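You operate a simulated robot arm through the tools that you are given. There is no shell and no other tool.

You run a simulated robot arm. Do the job below in one go: nothing can be reset, and whatever is moved stays where it is left.

## Task
Start a new core on the table winder and wind 5 metres.
Fine: core on the spindle, chuck shut, orange clip on the yellow catch; brake on again at the end. Set down upright: orange tape clip.

It is judged by the outcome, as a careful person would: the job done as asked, and still so three seconds after it is handed in. It fails if anything else is knocked over, pushed out of place, dropped, spilled or broken.

## Robot
A 6-joint arm with a two-finger parallel gripper, fixed in place. Base frame: the origin is at the foot of the arm, x ahead of it, y to its left, z up; the work surface is at about z = 800. Units: mm, degrees, N and s.
With the tool pointing down near the work surface it reaches from about 240 to 640 mm from the base axis. Its first joint turns from -66.0 to 66.0 degrees. Payload 2.7 kg.
The TCP is the grasp point between the finger pads, 23 mm short of the fingertips. In the tool frame z runs along the fingers and y along their closing line. The gripper opens to 94 mm. The fingers are 38 mm wide and 10 mm thick; the gripper's body (54 by 96 mm) begins 39 mm behind the TCP.
Orientation is that of the tool frame in the base frame, as a unit quaternion [x, y, z, w]. With the fingers straight down and closing along the base's y, the tool's x points along the base's -x, its y along +y and its z along -z.

## Interface
- The arm moves only by the tool send_rows. Its argument "moves" is a list of rows, each an object (a shift or turn left out is 0, a gripper value left out holds the last) with "xyz": the shift along the base's x, y, z in units of 500 mm (1.0 is 500 mm), a list of three; "rot": the turn, a rotation vector about the base's x, y, z in units of 180 degrees (1.0 is 180 degrees), a list of three; "grip": the closure in counts, from 0 (fully open) to 255 (shut). In form: [{"xyz": [dx, dy, dz], "rot": [rx, ry, rz], "grip": grip}, ...]. A call has 1 to 20 rows; each row is the pose to reach, as a shift and turn from the pose commanded when the call began. A call with a number of a shift or a turn outside -1 to 1 is refused whole. A row lasts 0.2 s, in which the tool goes at most 50 mm and 8.6 degrees; a call with a longer step from one row to the next is refused whole, and so is a gripper value outside its range. A pose out of reach is approached as far as the arm can. The call stops where the force on the tool passes 80 N (or 10 N more than at its start, if that is more) or the arm is blocked; 0.2 s more then pass. The fingers move at their own pace (about 45 mm/s each) and stop on an object; they squeeze with about 30 N. The grip force told is the motor's: it shows also when the fingers shut on nothing. Time passes only in rows, and 0.2 s behind the last, so rows that repeat a pose let the fingers close. The reply holds the time, the measured pose of the TCP, the force on the tool along the base axes, the opening and the grip force, in the units named above and with some noise, with the torque about the TCP (base axes, N m) and any sound that the robot's microphone picked up.
- Cameras (640 x 400 px; columns grow to the right, rows downward): "scene" is fixed at [53.5, -418, 1405.2]; the picture's right is [0.92, -0.39, 0.00], its down [-0.22, -0.52, -0.83] and it looks along [0.32, 0.76, -0.56] (base axes); focal length 353 px, centre (320, 200). "wrist" rides on the gripper at [86, 16, -74] in the tool frame; the picture's right is [-0.18, 0.98, 0.00], its down [-0.58, -0.11, -0.81] and it looks along [-0.79, -0.15, 0.59] (tool axes); focal length 243 px, centre (320, 200). There is no depth. A picture from a camera that has moved, and an enlarged one, comes with that camera's place and axes in the base frame and with its lens.
- camera(camera): a new picture of that camera. It takes no simulated time.
- close_up(camera, box): a new picture of the part [left, top, right, bottom] of that camera's present view, enlarged. It takes no simulated time.
- job_done(): hands the job in; it is judged then, once.

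Nothing tells you positions but the pictures and the camera data. Unless the task says otherwise, let go and move clear before handing in.

The tools are called after "Call:" as name(argument=value, ...) on one line, values as JSON. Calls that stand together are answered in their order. send_rows: Moves the arm, as the interface text tells. Its arguments: {"type":"object","properties":{"moves":{"type":"array","items":{"type":"object","properties":{"xyz":{"type":"array","items":{"type":"number"}},"rot":{"type":"array","items":{"type":"number"}},"grip":{"type":"number"}}}}},"required":["moves"]} The other tools are called the same way: camera (camera) takes a picture; close_up (camera, box) takes an enlarged picture of a part of a camera's view; job_done () hands the job in.

At the start:

```text
time_s: 0.0
ee_pos: [446.2, -20.6, 1141.0]
tcp_rot: [0.001, 1.0, 0.0, 0.0]
wrist_force: [0.1, -0.5, -0.1]
ft_torque: [0.03, -0.02, -0.01]
grip_width: 94.2
finger_force: 0.0
```

scene: 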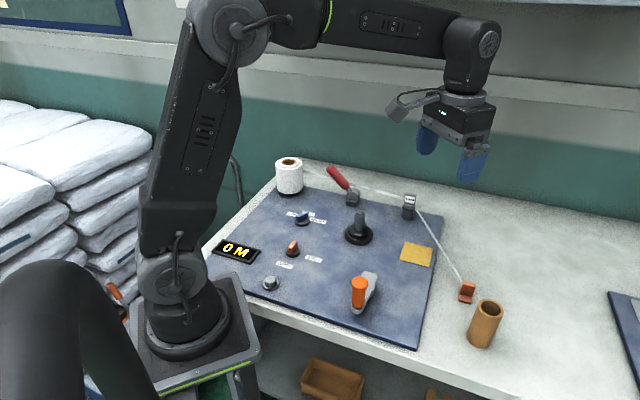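
wrist: 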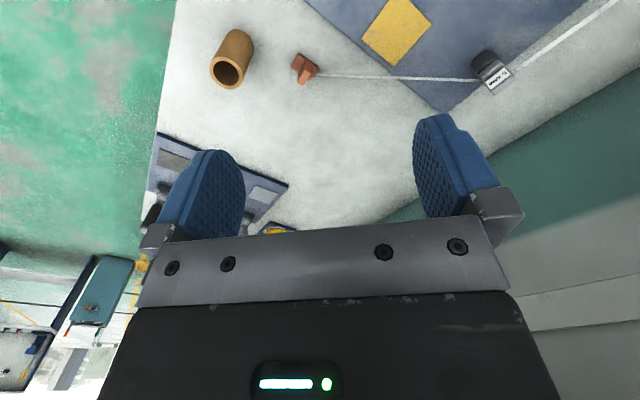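

I see a blue winder board with a spool, a red lever, a spindle, knobs, an orange-handled crank, a yellow patch, an orange tape clip on a tape and a brown cardboard core. I'll look closer at each before moving.

Call:
close_up(camera="scene", box=[200, 140, 360, 240])

Call:
close_up(camera="scene", box=[320, 170, 480, 270])

Call:
close_up(camera="scene", box=[200, 220, 360, 320])

Call:
close_up(camera="scene", box=[340, 250, 532, 370])

```text
4.00 times, centred on (280, 190) of scene
camera zoom: at [53.5, -418.0, 1405.2], right [0.92, -0.39, 0.0], down [-0.22, -0.52, -0.83], along [0.32, 0.76, -0.56], focal length 1414 px, centre (480, 240)
```

zoom: 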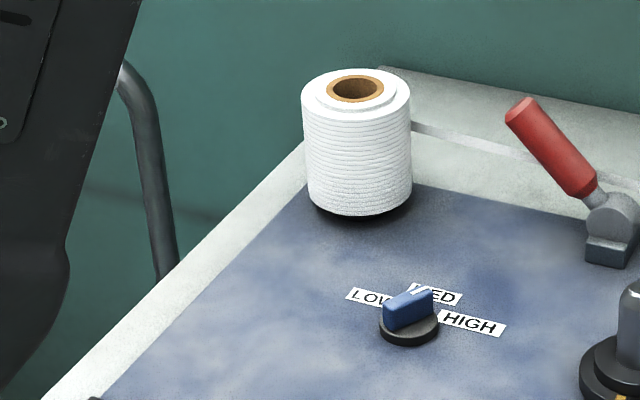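

```text
4.00 times, centred on (400, 220) of scene
camera zoom: at [53.5, -418.0, 1405.2], right [0.92, -0.39, 0.0], down [-0.22, -0.52, -0.83], along [0.32, 0.76, -0.56], focal length 1414 px, centre (0, 120)
```

zoom: 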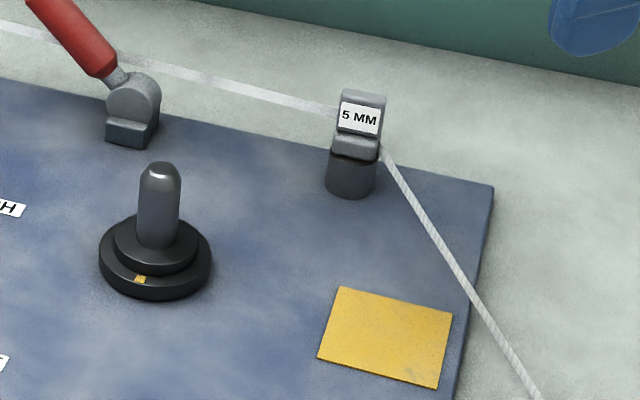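

```text
4.00 times, centred on (280, 270) of scene
camera zoom: at [53.5, -418.0, 1405.2], right [0.92, -0.39, 0.0], down [-0.22, -0.52, -0.83], along [0.32, 0.76, -0.56], focal length 1414 px, centre (480, -80)
```

zoom: 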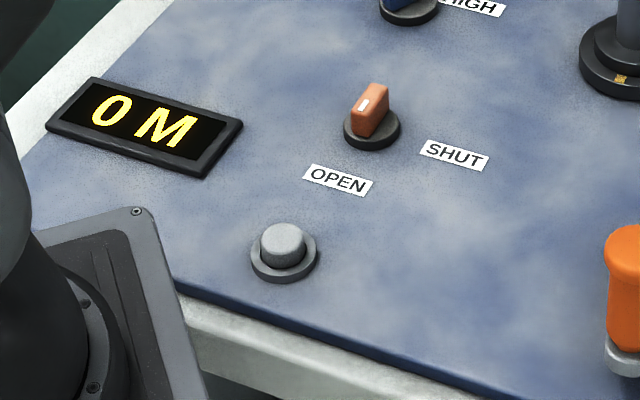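

```text
3.33 times, centred on (436, 310) of scene
camera zoom: at [53.5, -418.0, 1405.2], right [0.92, -0.39, 0.0], down [-0.22, -0.52, -0.83], along [0.32, 0.76, -0.56], focal length 1178 px, centre (-67, -167)
```

zoom: 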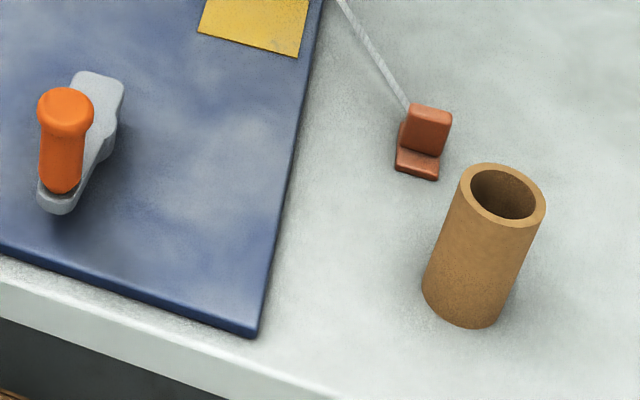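

The spindle sits near (422,197), the clip near (539,-73), the core near (495,-160), and the chuck knob near (240,198). I'll check for any instruction cards and zoom in more on the controls.

Call:
close_up(camera="scene", box=[262, 220, 342, 270])

Call:
close_up(camera="scene", box=[276, 195, 340, 235])

Call:
close_up(camera="scene", box=[320, 155, 400, 205])

Call:
close_up(camera="scene", box=[330, 200, 394, 240])

Call:
close_up(camera="wrist", box=[200, 0, 520, 200])

Call:
close_up(camera="wrist", box=[0, 120, 300, 400])

Call:
close_up(camera="scene", box=[0, 0, 160, 100])

Call:
close_up(camera="scene", box=[560, 260, 640, 400])

```text
8.00 times, centred on (302, 245) of scene
camera zoom: at [53.5, -418.0, 1405.2], right [0.92, -0.39, 0.0], down [-0.22, -0.52, -0.83], along [0.32, 0.76, -0.56], focal length 2827 px, centre (464, -160)
```

zoom: 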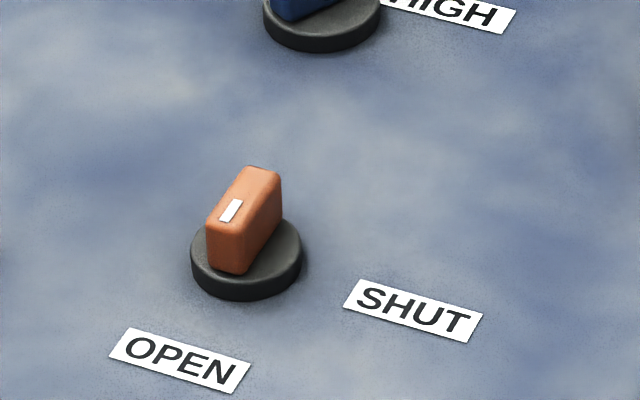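

```text
10.00 times, centred on (308, 215) of scene
camera zoom: at [53.5, -418.0, 1405.2], right [0.92, -0.39, 0.0], down [-0.22, -0.52, -0.83], along [0.32, 0.76, -0.56], focal length 3534 px, centre (440, 50)
```

zoom: 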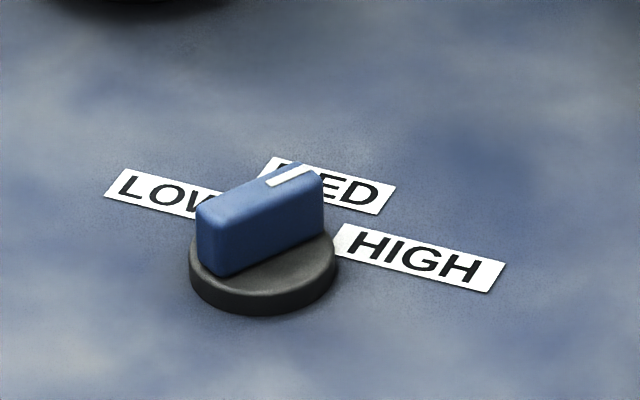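

```text
8.00 times, centred on (360, 180) of scene
camera zoom: at [53.5, -418.0, 1405.2], right [0.92, -0.39, 0.0], down [-0.22, -0.52, -0.83], along [0.32, 0.76, -0.56], focal length 2827 px, centre (0, 360)
```

zoom: 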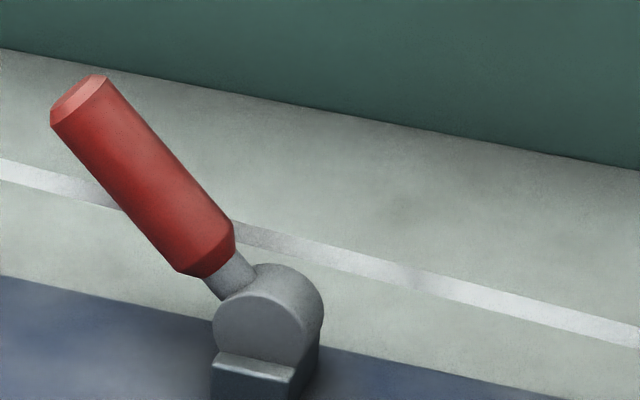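

```text
10.00 times, centred on (362, 220) of scene
camera zoom: at [53.5, -418.0, 1405.2], right [0.92, -0.39, 0.0], down [-0.22, -0.52, -0.83], along [0.32, 0.76, -0.56], focal length 3534 px, centre (-100, 0)
```

zoom: 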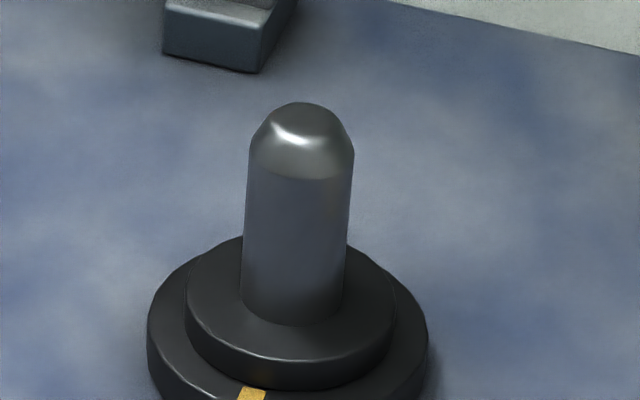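

```text
2.00 times, centred on (360, 100) of wrist
camera zoom: at [358.7, -3.3, 1215.4], right [0.18, 0.98, 0.0], down [0.58, -0.11, 0.81], along [0.79, -0.15, -0.59], focal length 485 px, centre (240, 400)
```

zoom: 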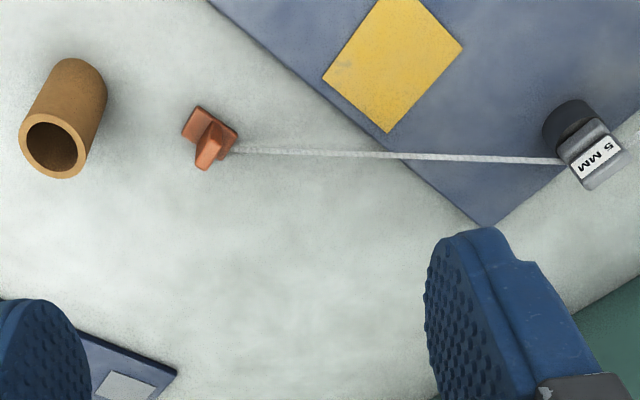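

```text
1.43 times, centred on (150, 260) of wrist
camera zoom: at [358.7, -3.3, 1215.4], right [0.18, 0.98, 0.0], down [0.58, -0.11, 0.81], along [0.79, -0.15, -0.59], focal length 347 px, centre (563, 114)
```

zoom: 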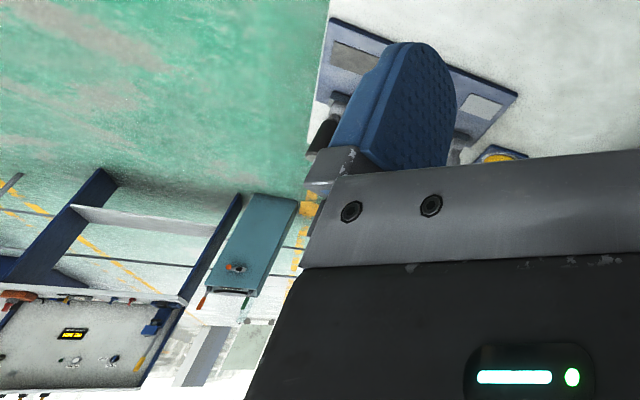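

```text
4.00 times, centred on (80, 50) of scene
camera zoom: at [53.5, -418.0, 1405.2], right [0.92, -0.39, 0.0], down [-0.22, -0.52, -0.83], along [0.32, 0.76, -0.56], focal length 1414 px, centre (1280, 800)
```

zoom: 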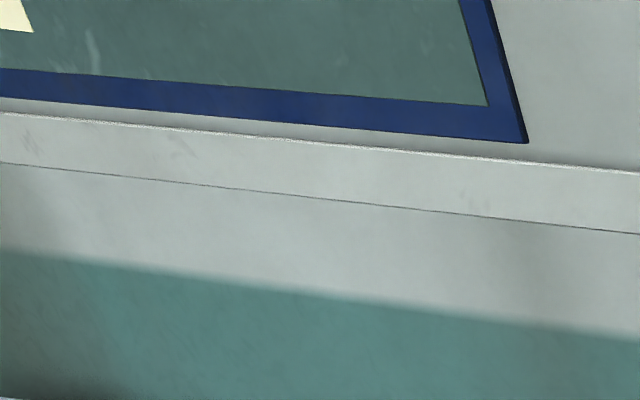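

```text
2.86 times, centred on (600, 330) of scene
camera zoom: at [53.5, -418.0, 1405.2], right [0.92, -0.39, 0.0], down [-0.22, -0.52, -0.83], along [0.32, 0.76, -0.56], focal length 1010 px, centre (-480, -171)
```

zoom: 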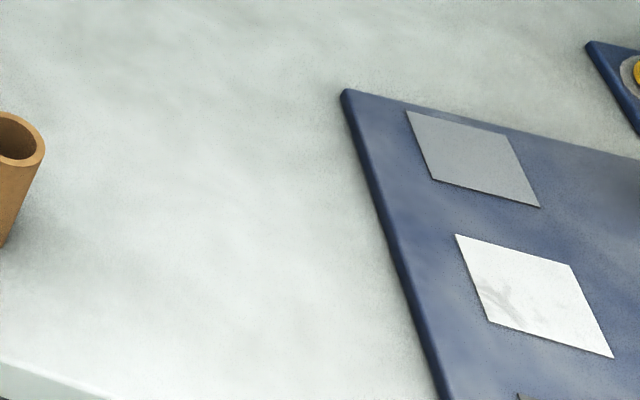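

The chuck knob points to OPEN, tension is on MED, and the spindle flange bears a small yellow mark. I'll move the wrist camera in for a closer look at the spindle, the yellow patch and the rest.

Call:
send_rows(moves=[{"xyz": [-0.035, 0.053, -0.053]}, {"xyz": [-0.07, 0.106, -0.107]}, {"xyz": [-0.105, 0.16, -0.16]}, {"xyz": [-0.14, 0.213, -0.213]}, {"xyz": [-0.175, 0.266, -0.266]}, {"xyz": [-0.212, 0.32, -0.32]}])

Call:
camera(camera="wrist")

Call:
camera(camera="scene")

```text
time_s: 1.4
ee_pos: [338.7, 139.7, 980.2]
tcp_rot: [0.0, 1.0, 0.001, 0.0]
wrist_force: [0.1, -0.2, 0.3]
ft_torque: [0.0, 0.0, 0.03]
grip_width: 94.1
finger_force: 0.1
```

```text
taken
camera wrist: at [251.8, 156.0, 1054.8], right [0.18, 0.98, 0.0], down [0.58, -0.11, 0.81], along [0.79, -0.15, -0.59], focal length 243 px, centre (320, 200)
```

wrist: 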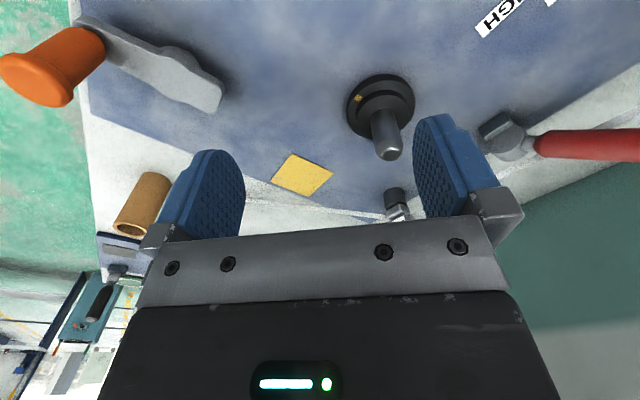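

```text
taken
```

scene: 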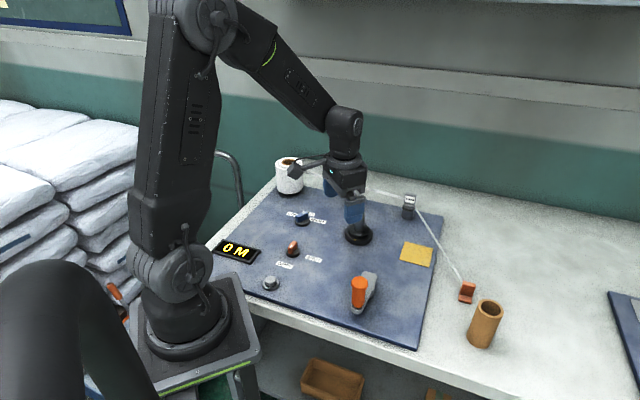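

Call:
close_up(camera="wrist", box=[340, 60, 440, 170])

Call:
close_up(camera="wrist", box=[240, 140, 420, 240])

Call:
close_up(camera="wrist", box=[0, 0, 240, 150])

Call:
close_up(camera="wrist", box=[460, 80, 640, 200])

```text
3.64 times, centred on (390, 115) of wrist
camera zoom: at [251.8, 156.0, 1054.8], right [0.18, 0.98, 0.0], down [0.58, -0.11, 0.81], along [0.79, -0.15, -0.59], focal length 882 px, centre (66, 509)
```

zoom: 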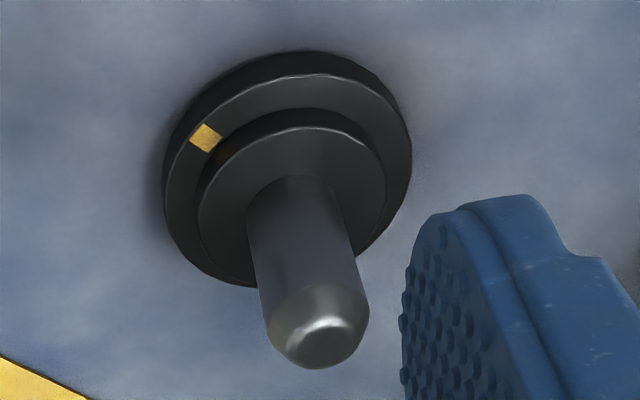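

```text
3.56 times, centred on (330, 190) of wrist
camera zoom: at [251.8, 156.0, 1054.8], right [0.18, 0.98, 0.0], down [0.58, -0.11, 0.81], along [0.79, -0.15, -0.59], focal length 863 px, centre (284, 236)
```

zoom: 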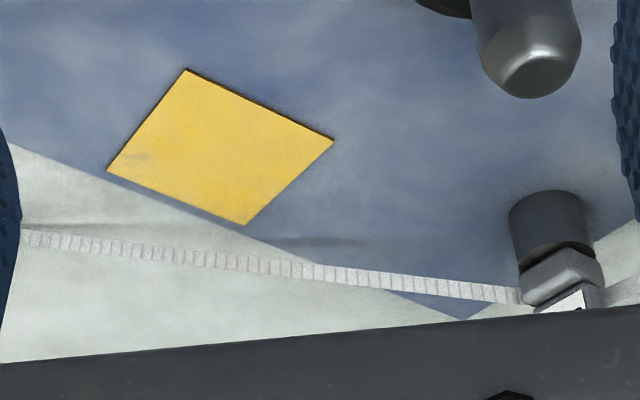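

```text
2.67 times, centred on (120, 75) of wrist
camera zoom: at [251.8, 156.0, 1054.8], right [0.18, 0.98, 0.0], down [0.58, -0.11, 0.81], along [0.79, -0.15, -0.59], focal length 647 px, centre (853, 533)
```

zoom: 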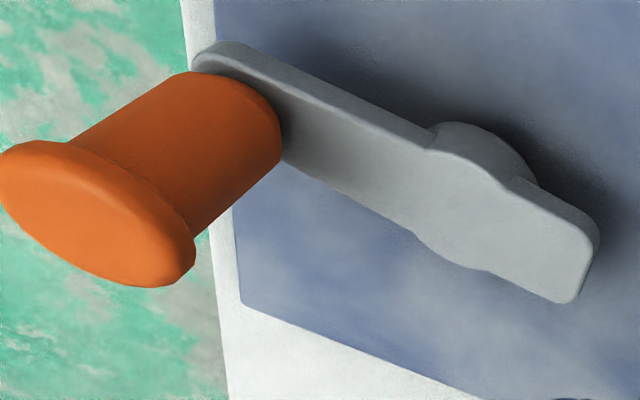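

```text
3.33 times, centred on (550, 140) of wrist
camera zoom: at [251.8, 156.0, 1054.8], right [0.18, 0.98, 0.0], down [0.58, -0.11, 0.81], along [0.79, -0.15, -0.59], focal length 809 px, centre (-447, 400)
```

zoom: 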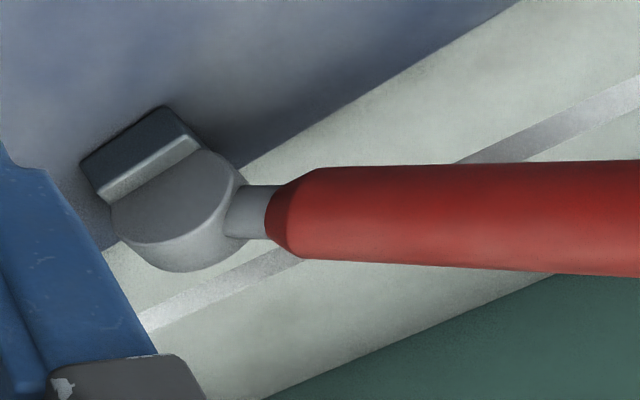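

The yellow patch is a flat pad on the board, and the flange carries a small yellow tile. I'll now look at the clip and core closely to understand how the clip could sit.

Call:
send_rows(moves=[{"xyz": [0.03, -0.077, 0]}, {"xyz": [0.06, -0.154, 0]}, {"xyz": [0.09, -0.23, 0]}, {"xyz": [0.12, -0.307, 0]}, {"xyz": [0.15, -0.384, 0]}, {"xyz": [0.2, -0.46, -0.02]}])

Call:
camera(camera="wrist")

```text
time_s: 2.8
ee_pos: [440.4, -91.4, 969.3]
tcp_rot: [0.0, 1.0, 0.001, 0.0]
wrist_force: [-0.1, -0.5, -0.2]
ft_torque: [0.04, -0.01, -0.01]
grip_width: 94.1
finger_force: 0.0
```

```text
taken
camera wrist: at [352.2, -73.9, 1044.5], right [0.18, 0.98, 0.0], down [0.58, -0.11, 0.81], along [0.79, -0.15, -0.59], focal length 243 px, centre (320, 200)
```

wrist: 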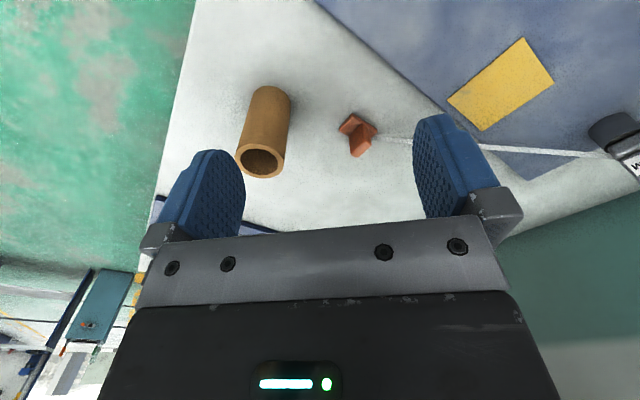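

Call:
close_up(camera="wrist", box=[320, 95, 400, 175])

Call:
close_up(camera="scene", box=[448, 272, 496, 302])

Call:
close_up(camera="wrist", box=[210, 70, 310, 190])

Call:
close_up(camera="scene", box=[390, 180, 510, 255])

```text
5.00 times, centred on (360, 135) of wrist
camera zoom: at [352.2, -73.9, 1044.5], right [0.18, 0.98, 0.0], down [0.58, -0.11, 0.81], along [0.79, -0.15, -0.59], focal length 1213 px, centre (120, 525)
```

zoom: 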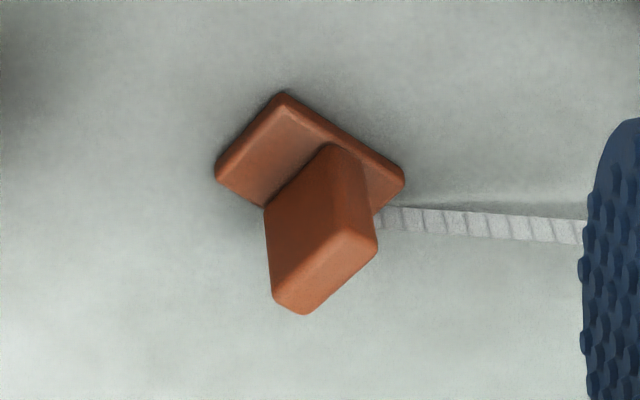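

```text
13.33 times, centred on (472, 287) of scene
camera zoom: at [53.4, -418.0, 1405.2], right [0.92, -0.39, 0.0], down [-0.22, -0.52, -0.83], along [0.32, 0.76, -0.56], focal length 4712 px, centre (-1707, -960)
```

zoom: 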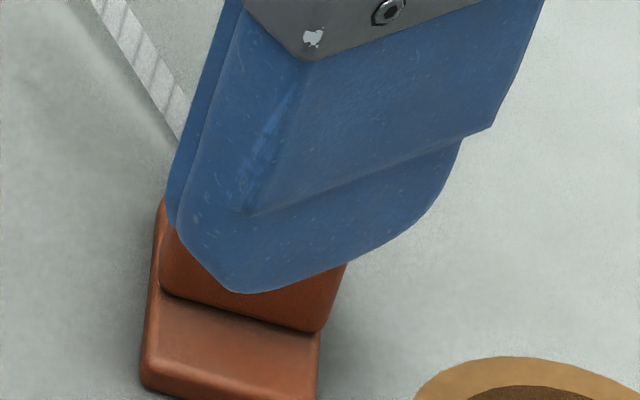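

```text
3.33 times, centred on (260, 130) of wrist
camera zoom: at [352.2, -73.9, 1044.5], right [0.18, 0.98, 0.0], down [0.58, -0.11, 0.81], along [0.79, -0.15, -0.59], focal length 809 px, centre (520, 433)
```

zoom: 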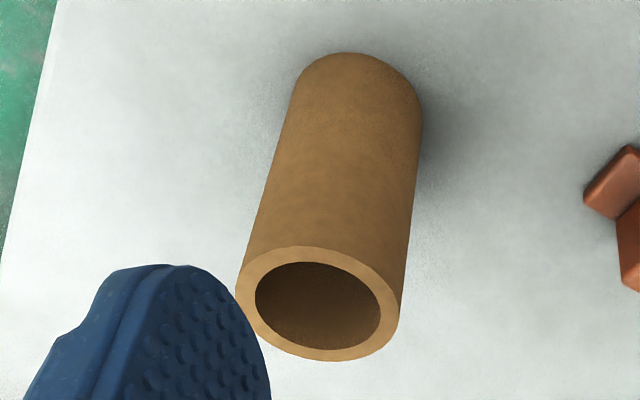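

```text
5.33 times, centred on (450, 218) of scene
camera zoom: at [53.4, -418.0, 1405.2], right [0.92, -0.39, 0.0], down [-0.22, -0.52, -0.83], along [0.32, 0.76, -0.56], focal length 1885 px, centre (-373, 107)
```

zoom: 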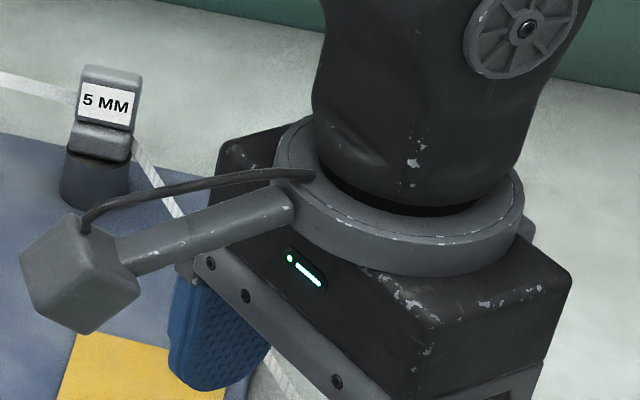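

The clip is a brown-orange block on a foot, about 40×26 mm, so the 70 mm yellow pad at about (515,78) fits it and looks like the catch. The core is a 46 mm tube, 87 mm tall, near (495,-157), so I'll move above it first.

Call:
send_rows(moves=[{"xyz": [0.05, -0.06, 0]}, {"xyz": [0.11, -0.131, -0.02]}, {"xyz": [0.11, -0.131, -0.04]}])

Call:
camera(camera="wrist")

Call:
camera(camera="scene")

```text
time_s: 3.6
ee_pos: [495.2, -156.3, 950.4]
tcp_rot: [0.0, 1.0, 0.0, 0.0]
wrist_force: [0.1, 0.1, 0.3]
ft_torque: [0.03, -0.02, 0.0]
grip_width: 94.4
finger_force: 0.0
```

```text
taken
camera wrist: at [409.0, -139.4, 1025.8], right [0.18, 0.98, 0.0], down [0.58, -0.11, 0.81], along [0.79, -0.15, -0.59], focal length 243 px, centre (320, 200)
```

wrist: 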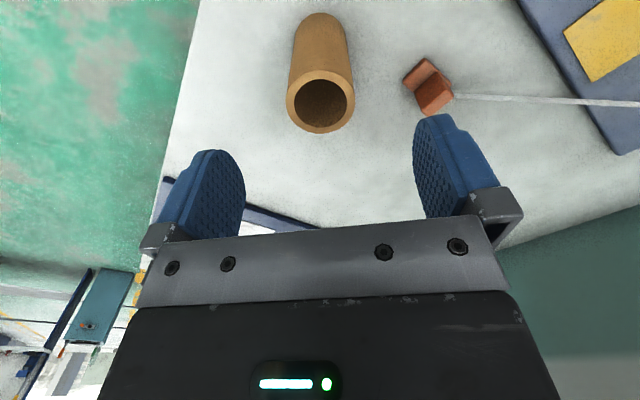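

```text
taken
```

scene: 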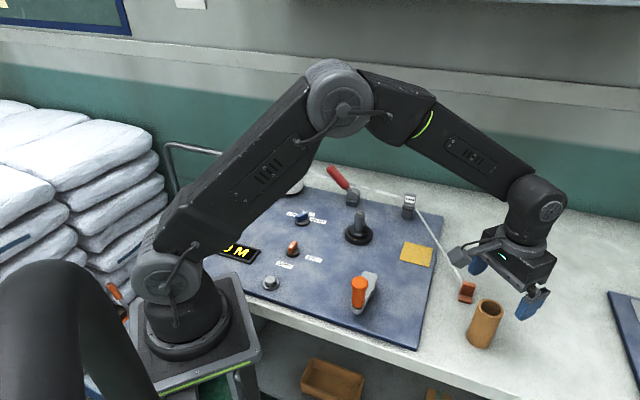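

Call:
close_up(camera="wrist", box=[270, 50, 370, 150])

Call:
close_up(camera="scene", box=[440, 280, 536, 360])

```text
4.00 times, centred on (320, 100) of wrist
camera zoom: at [409.0, -139.4, 1025.8], right [0.18, 0.98, 0.0], down [0.58, -0.11, 0.81], along [0.79, -0.15, -0.59], focal length 970 px, centre (320, 600)
```

zoom: 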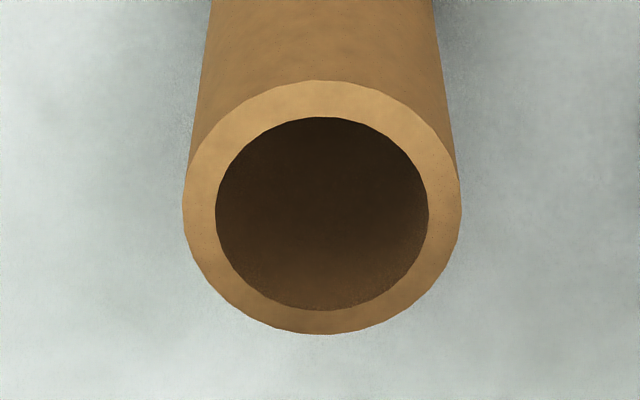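

```text
5.00 times, centred on (488, 320) of scene
camera zoom: at [53.5, -418.0, 1405.2], right [0.92, -0.39, 0.0], down [-0.22, -0.52, -0.83], along [0.32, 0.76, -0.56], focal length 1767 px, centre (-520, -400)
```

zoom: 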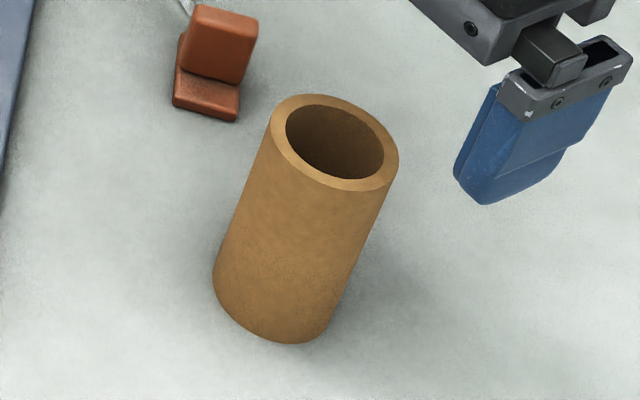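

The gripper is centred on the core. I'll go down around its upper part and close.

Call:
send_rows(moves=[{"xyz": [-0.002, 0.0, -0.06]}, {"xyz": [-0.002, 0.0, -0.12]}, {"xyz": [-0.002, 0.0, -0.18]}, {"xyz": [-0.002, 0.0, -0.18], "grip": 255}, {"xyz": [-0.002, 0.0, -0.18], "grip": 255}, {"xyz": [-0.002, 0.0, -0.18], "grip": 255}, {"xyz": [-0.002, 0.0, -0.18], "grip": 255}, {"xyz": [-0.002, 0.0, -0.18], "grip": 255}])

Call:
camera(camera="wrist")

Call:
camera(camera="scene")

```text
time_s: 5.4
ee_pos: [495.6, -154.8, 861.5]
tcp_rot: [0.0, 1.0, 0.0, 0.001]
wrist_force: [0.7, 0.3, -0.5]
ft_torque: [-0.01, 0.02, 0.05]
grip_width: 41.1
finger_force: 29.9
```

```text
taken
camera wrist: at [407.4, -138.1, 936.5], right [0.18, 0.98, 0.0], down [0.58, -0.11, 0.81], along [0.79, -0.15, -0.59], focal length 243 px, centre (320, 200)
```

wrist: 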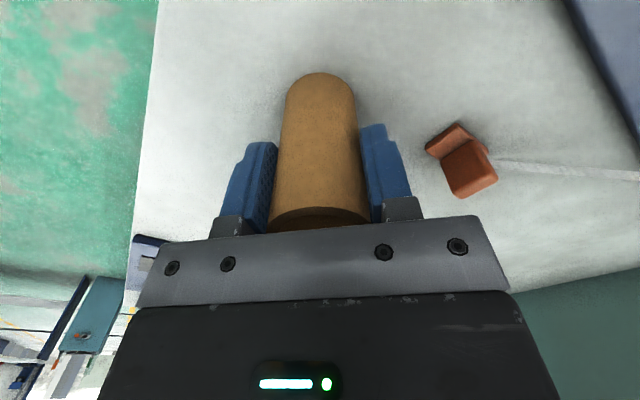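

```text
taken
```

scene: 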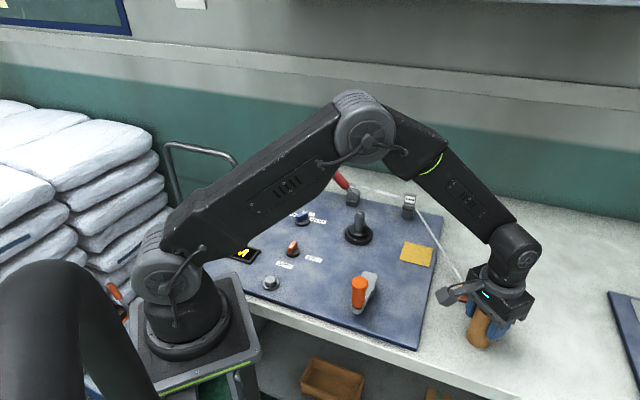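

The core is held at about 41 mm. I'll lift it straight up and carry it to a spot just above the spindle.

Call:
send_rows(moves=[{"xyz": [0, 0, 0.03]}, {"xyz": [0, 0, 0.1]}, {"xyz": [0, 0, 0.18]}, {"xyz": [0, 0, 0.25]}, {"xyz": [-0.014, 0.08, 0.25]}, {"xyz": [-0.032, 0.16, 0.25]}, {"xyz": [-0.052, 0.24, 0.25]}, {"xyz": [-0.072, 0.32, 0.25]}, {"xyz": [-0.092, 0.4, 0.25]}, {"xyz": [-0.112, 0.48, 0.25]}, {"xyz": [-0.132, 0.56, 0.25]}, {"xyz": [-0.152, 0.64, 0.25]}, {"xyz": [-0.152, 0.694, 0.25]}, {"xyz": [-0.152, 0.694, 0.25]}])

Call:
camera(camera="wrist")

Call:
camera(camera="scene")

```text
time_s: 8.4
ee_pos: [418.5, 192.7, 987.1]
tcp_rot: [0.0, 1.0, 0.0, 0.0]
wrist_force: [-0.1, -0.4, -0.1]
ft_torque: [0.04, -0.02, 0.01]
grip_width: 41.0
finger_force: 30.0
```

```text
taken
camera wrist: at [330.0, 209.3, 1061.3], right [0.18, 0.98, 0.0], down [0.58, -0.11, 0.81], along [0.79, -0.15, -0.59], focal length 243 px, centre (320, 200)
```

wrist: 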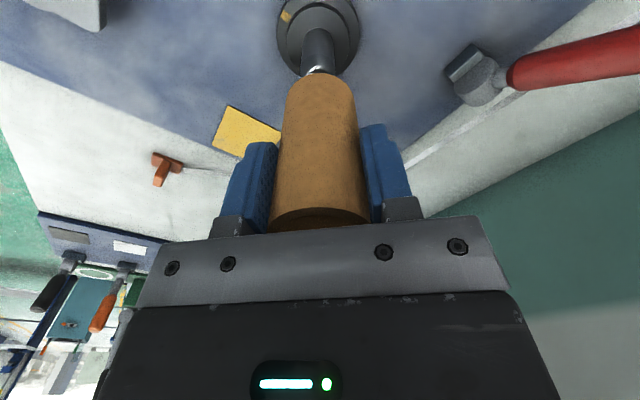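

```text
taken
```

scene: 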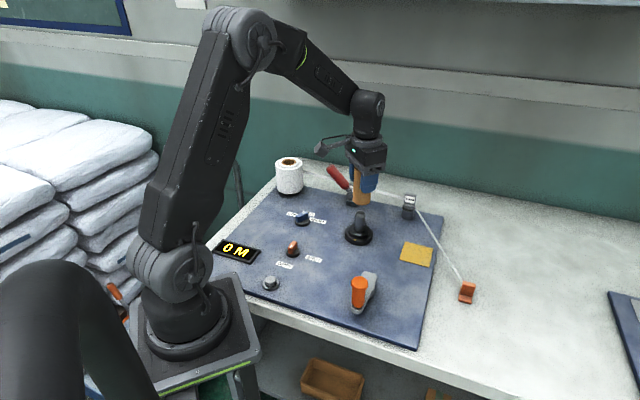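

Call:
close_up(camera="wrist", box=[260, 0, 380, 110])

Call:
close_up(camera="scene", box=[320, 150, 400, 250])

```text
3.64 times, centred on (320, 55) of wrist
camera zoom: at [330.0, 209.3, 1061.3], right [0.18, 0.98, 0.0], down [0.58, -0.11, 0.81], along [0.79, -0.15, -0.59], focal length 882 px, centre (320, 727)
```

zoom: 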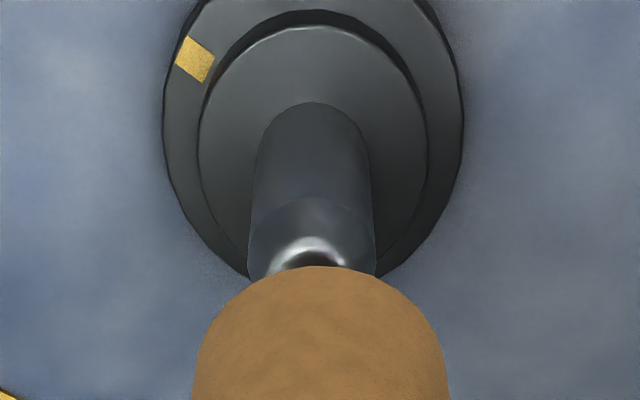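

```text
4.00 times, centred on (360, 200) of scene
camera zoom: at [53.5, -418.0, 1405.2], right [0.92, -0.39, 0.0], down [-0.22, -0.52, -0.83], along [0.32, 0.76, -0.56], focal length 1414 px, centre (160, 200)
```

zoom: 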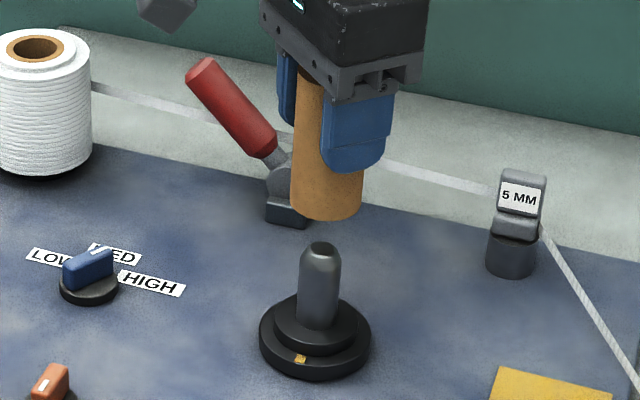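

Call:
close_up(camera="scene", box=[335, 180, 385, 240])

Call:
close_up(camera="wrist", box=[270, 50, 370, 100])

```text
6.67 times, centred on (360, 210) of scene
camera zoom: at [53.5, -418.0, 1405.2], right [0.92, -0.39, 0.0], down [-0.22, -0.52, -0.83], along [0.32, 0.76, -0.56], focal length 2356 px, centre (53, 133)
```

zoom: 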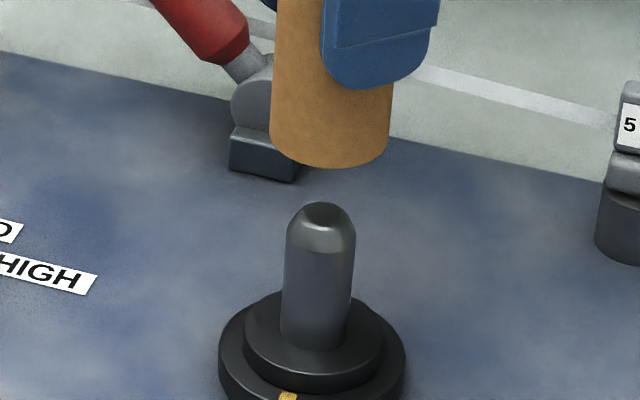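

```text
6.40 times, centred on (320, 75) of wrist
camera zoom: at [330.0, 209.3, 1061.3], right [0.18, 0.98, 0.0], down [0.58, -0.11, 0.81], along [0.79, -0.15, -0.59], focal length 1553 px, centre (320, 1000)
```

zoom: 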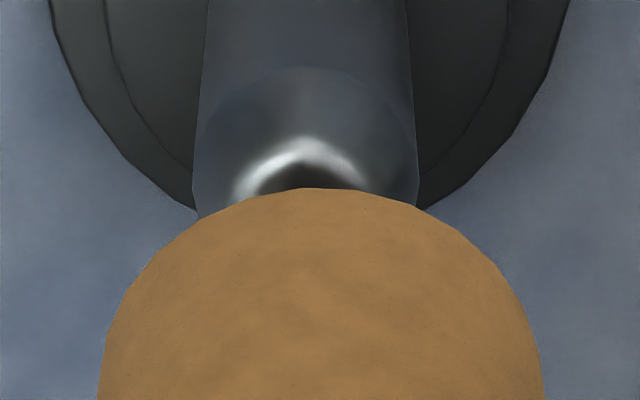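

The core hangs just above the spindle tip. The columns in both views put the post about 2 mm to -x and 1.5 mm to -y of the core, so I'll correct that and lower to just above the tip.

Call:
send_rows(moves=[{"xyz": [-0.004, -0.003, 0]}, {"xyz": [-0.004, -0.003, -0.03]}, {"xyz": [-0.004, -0.003, -0.055]}, {"xyz": [-0.004, -0.003, -0.055]}])

Call:
close_up(camera="scene", box=[335, 180, 385, 240])

Call:
close_up(camera="wrist", box=[270, 20, 370, 120])

```text
time_s: 9.4
ee_pos: [416.0, 189.6, 957.1]
tcp_rot: [0.0, 1.0, 0.0, 0.0]
wrist_force: [-0.5, -0.1, -0.4]
ft_torque: [0.02, 0.02, 0.0]
grip_width: 41.1
finger_force: 30.1
```

```text
6.67 times, centred on (360, 210) of scene
camera zoom: at [53.5, -418.0, 1405.2], right [0.92, -0.39, 0.0], down [-0.22, -0.52, -0.83], along [0.32, 0.76, -0.56], focal length 2356 px, centre (53, 133)
```

zoom: 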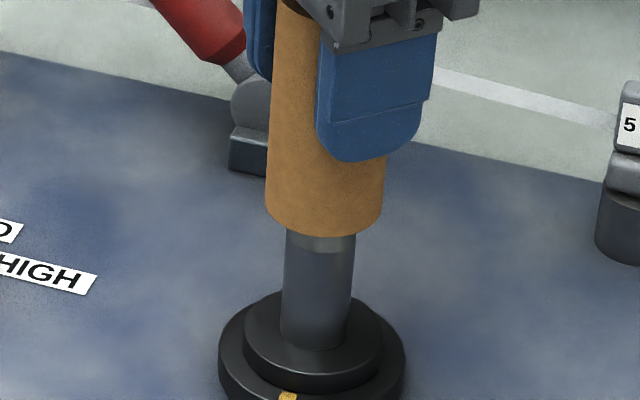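

```text
4.00 times, centred on (320, 70) of wrist
camera zoom: at [328.6, 206.8, 1033.0], right [0.18, 0.98, 0.0], down [0.58, -0.11, 0.81], along [0.79, -0.15, -0.59], focal length 970 px, centre (320, 720)
```

zoom: 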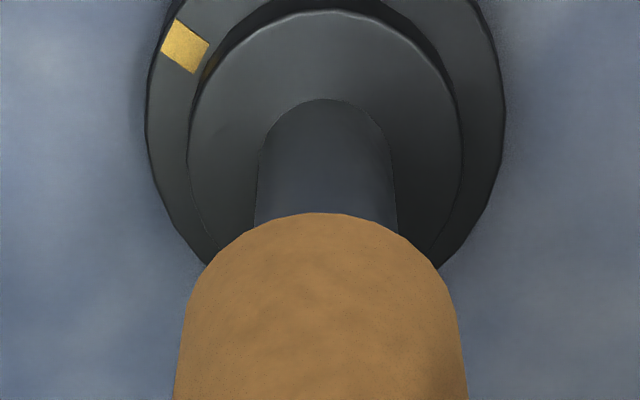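

It's nearly aligned now. I'll shift +0.9 mm in y and lower onto the post while watching the force.

Call:
send_rows(moves=[{"xyz": [-0.0003, 0.0019, 0]}, {"xyz": [-0.0003, 0.0019, -0.01]}, {"xyz": [-0.0003, 0.0019, -0.02]}, {"xyz": [-0.0003, 0.0019, -0.03]}, {"xyz": [-0.0003, 0.0019, -0.04]}])

Call:
close_up(camera="scene", box=[335, 180, 385, 240])

Call:
close_up(camera="wrist", box=[270, 20, 370, 120])

```text
time_s: 10.6
ee_pos: [415.6, 189.3, 937.7]
tcp_rot: [0.0, 1.0, 0.0, 0.001]
wrist_force: [0.3, -0.2, -0.3]
ft_torque: [0.01, -0.02, 0.01]
grip_width: 41.2
finger_force: 29.7
```

```text
6.67 times, centred on (360, 210) of scene
camera zoom: at [53.5, -418.0, 1405.2], right [0.92, -0.39, 0.0], down [-0.22, -0.52, -0.83], along [0.32, 0.76, -0.56], focal length 2356 px, centre (53, 133)
```

zoom: 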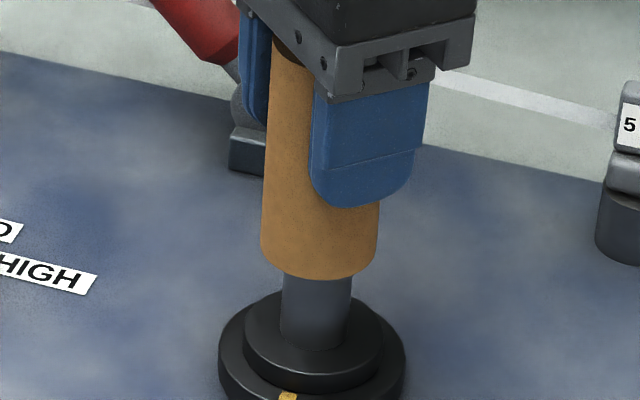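

```text
4.00 times, centred on (320, 70) of wrist
camera zoom: at [328.2, 207.8, 1012.8], right [0.18, 0.98, 0.0], down [0.58, -0.11, 0.81], along [0.79, -0.15, -0.59], focal length 970 px, centre (320, 720)
```

zoom: 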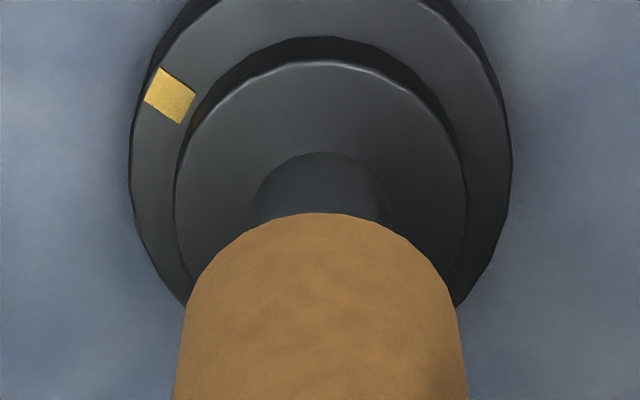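

The core is sliding over the post without force. I'll keep lowering it to the flange.

Call:
send_rows(moves=[{"xyz": [0, 0, -0.02]}, {"xyz": [0, 0, -0.04]}, {"xyz": [0, 0, -0.06]}, {"xyz": [0, 0, -0.068]}])

Call:
close_up(camera="scene", box=[335, 180, 385, 240])

Call:
close_up(camera="wrist", box=[260, 20, 380, 120])

```text
time_s: 11.6
ee_pos: [416.8, 190.8, 903.9]
tcp_rot: [-0.001, 1.0, 0.0, -0.001]
wrist_force: [-0.4, -0.2, -0.6]
ft_torque: [-0.01, -0.06, 0.0]
grip_width: 41.2
finger_force: 30.2
```

```text
6.67 times, centred on (360, 210) of scene
camera zoom: at [53.5, -418.0, 1405.2], right [0.92, -0.39, 0.0], down [-0.22, -0.52, -0.83], along [0.32, 0.76, -0.56], focal length 2356 px, centre (53, 133)
```

zoom: 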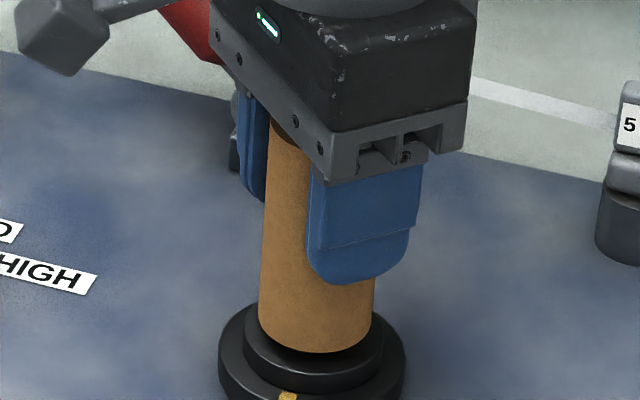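

```text
4.00 times, centred on (320, 70) of wrist
camera zoom: at [328.8, 207.1, 978.9], right [0.18, 0.98, 0.0], down [0.58, -0.11, 0.81], along [0.79, -0.15, -0.59], focal length 970 px, centre (320, 720)
```

zoom: 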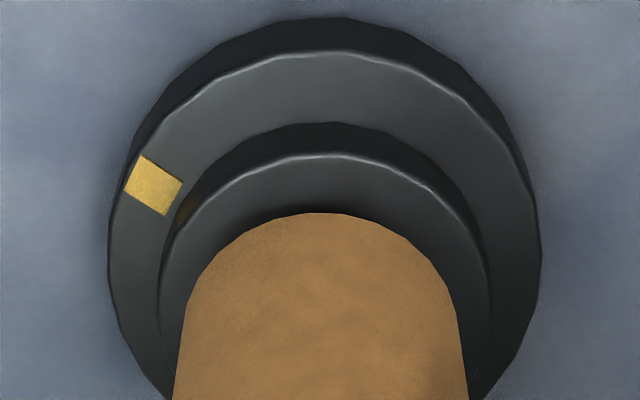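

Call:
send_rows(moves=[{"xyz": [0, 0, -0.004]}, {"xyz": [0, 0, -0.008]}, {"xyz": [0, 0, -0.012]}])

Call:
close_up(camera="scene", box=[335, 200, 385, 250])

Call:
close_up(camera="wrist", box=[260, 20, 380, 120])

```text
time_s: 12.4
ee_pos: [414.8, 190.2, 897.1]
tcp_rot: [-0.001, 1.0, 0.0, 0.0]
wrist_force: [-0.9, 0.3, 0.1]
ft_torque: [0.0, 0.0, -0.01]
grip_width: 41.0
finger_force: 29.9
```

```text
8.00 times, centred on (360, 225) of scene
camera zoom: at [53.5, -418.0, 1405.2], right [0.92, -0.39, 0.0], down [-0.22, -0.52, -0.83], along [0.32, 0.76, -0.56], focal length 2827 px, centre (0, 0)
```

zoom: 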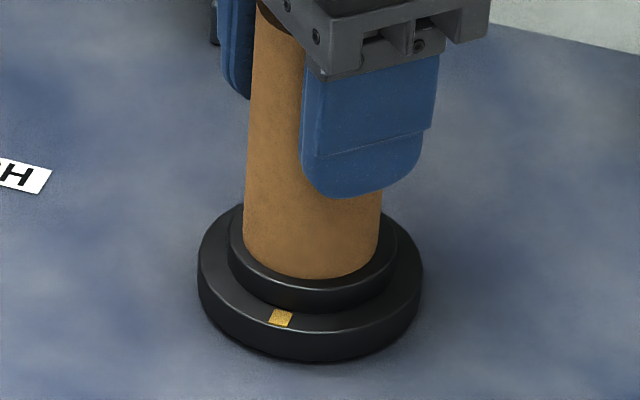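

```text
4.00 times, centred on (320, 70) of wrist
camera zoom: at [328.3, 207.4, 972.5], right [0.18, 0.98, 0.0], down [0.58, -0.11, 0.81], along [0.79, -0.15, -0.59], focal length 970 px, centre (320, 720)
```

zoom: 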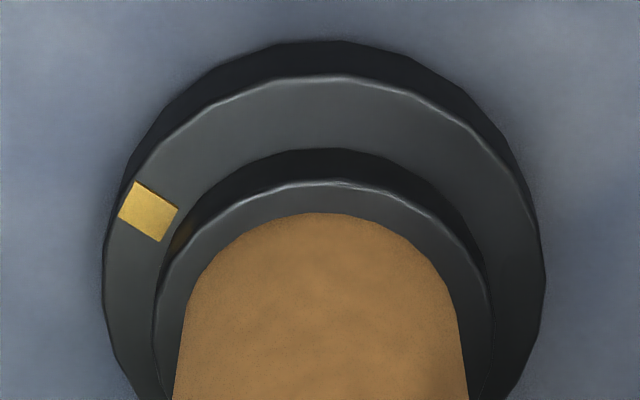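

Call:
send_rows(moves=[{"xyz": [0, 0, -0.004]}, {"xyz": [0, 0, -0.008]}, {"xyz": [0, 0, -0.012]}])

Call:
close_up(camera="scene", box=[335, 200, 385, 250])

Call:
close_up(camera="wrist", box=[260, 20, 380, 120])

```text
time_s: 13.2
ee_pos: [415.9, 191.2, 895.3]
tcp_rot: [0.0, 1.0, 0.002, 0.004]
wrist_force: [-1.1, -1.7, 27.9]
ft_torque: [-0.24, -0.11, -0.05]
grip_width: 41.3
finger_force: 29.9
```

```text
8.00 times, centred on (360, 225) of scene
camera zoom: at [53.1, -418.2, 1405.1], right [0.92, -0.39, 0.0], down [-0.22, -0.52, -0.83], along [0.32, 0.76, -0.56], focal length 2827 px, centre (0, 0)
```

zoom: 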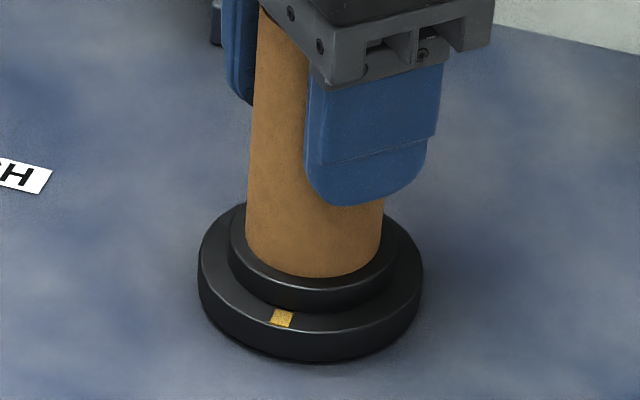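

```text
4.00 times, centred on (320, 70) of wrist
camera zoom: at [329.5, 207.5, 968.4], right [0.18, 0.98, 0.0], down [0.58, -0.11, 0.81], along [0.8, -0.15, -0.59], focal length 970 px, centre (320, 720)
```

zoom: 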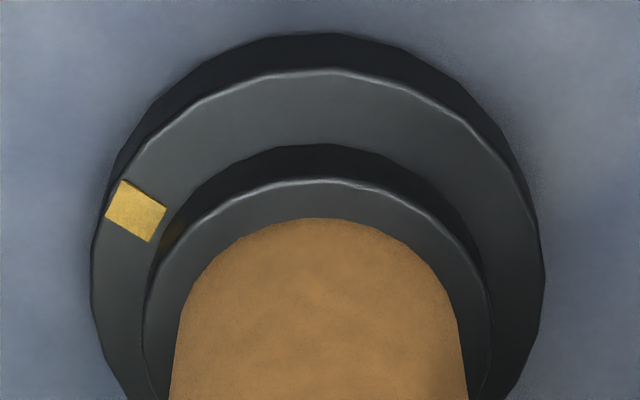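

The core has bottomed on the flange step, with 28 N of contact force. I'll relieve the push, open and rise straight up.

Call:
send_rows(moves=[{"xyz": [0, 0, 0.007], "grip": 255}, {"xyz": [0, 0, 0.007], "grip": 100}, {"xyz": [0, 0, 0.007], "grip": 60}, {"xyz": [0, 0, 0.007], "grip": 40}, {"xyz": [0, 0, 0.007], "grip": 40}])

Call:
camera(camera="wrist")

Call:
close_up(camera="scene", box=[335, 180, 385, 240])

```text
time_s: 14.4
ee_pos: [417.7, 190.0, 894.4]
tcp_rot: [0.001, 1.0, 0.0, 0.0]
wrist_force: [-0.1, -0.9, 0.5]
ft_torque: [-0.01, 0.0, 0.01]
grip_width: 79.4
finger_force: 0.0
```

```text
taken
camera wrist: at [328.8, 206.9, 970.1], right [0.18, 0.98, 0.0], down [0.58, -0.11, 0.81], along [0.79, -0.15, -0.59], focal length 243 px, centre (320, 200)
```

wrist: 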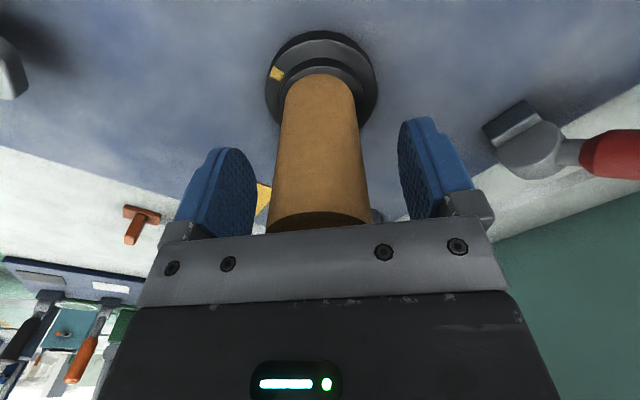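

```text
6.67 times, centred on (360, 210) of scene
camera zoom: at [53.5, -418.0, 1405.2], right [0.92, -0.39, 0.0], down [-0.22, -0.52, -0.83], along [0.32, 0.76, -0.56], focal length 2356 px, centre (53, 133)
```

zoom: 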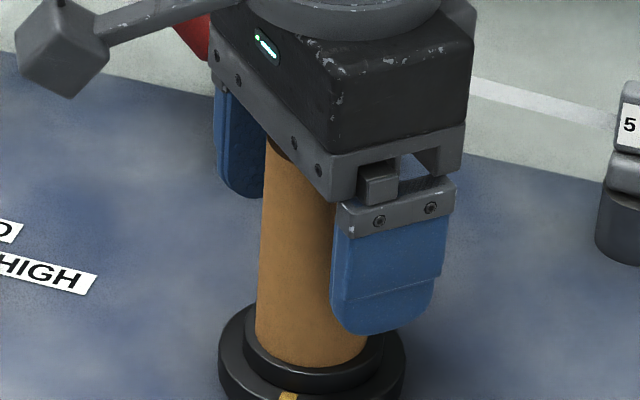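

The core stands on the spindle. I'll rise, then go over the chuck knob with the tool turned +45° so the fingers straddle its bar.

Call:
send_rows(moves=[{"xyz": [0, 0, 0.06], "grip": 40}, {"xyz": [0, 0, 0.14]}, {"xyz": [0, 0, 0.2]}, {"xyz": [-0.06, 0.0, 0.2], "rot": [0, 0, 0.042]}, {"xyz": [-0.12, 0.005, 0.2], "rot": [0, 0, 0.084]}, {"xyz": [-0.18, 0.01, 0.2], "rot": [0, 0, 0.126]}, {"xyz": [-0.24, 0.01, 0.19], "rot": [0, 0, 0.168]}, {"xyz": [-0.3, 0.015, 0.15], "rot": [0, 0, 0.21]}, {"xyz": [-0.35, 0.015, 0.11], "rot": [0, 0, 0.25]}])

Call:
camera(camera="wrist")

Call:
camera(camera="scene")

```text
time_s: 16.4
ee_pos: [243.4, 199.1, 948.8]
tcp_rot: [-0.383, 0.924, 0.001, 0.001]
wrist_force: [0.8, -0.3, 0.1]
ft_torque: [-0.01, -0.05, 0.01]
grip_width: 79.3
finger_force: 0.1
```

```text
taken
camera wrist: at [169.7, 148.9, 1023.1], right [-0.57, 0.82, 0.0], down [0.49, 0.33, 0.81], along [0.66, 0.46, -0.59], focal length 243 px, centre (320, 200)
```

wrist: 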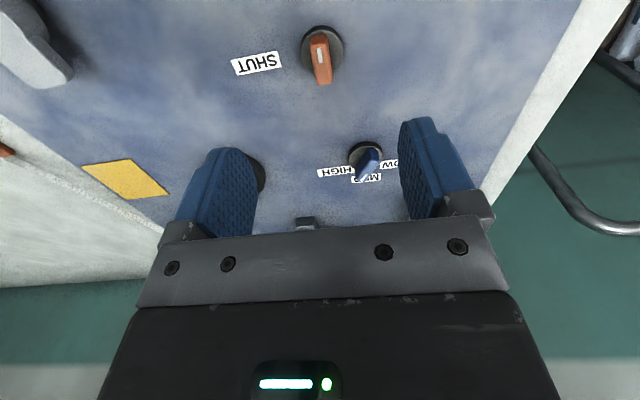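

```text
taken
```

scene: 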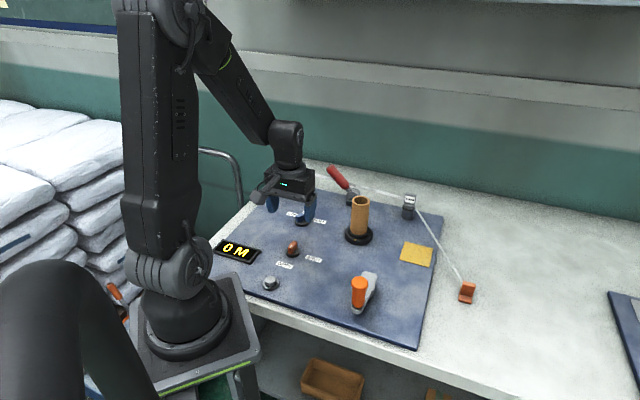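

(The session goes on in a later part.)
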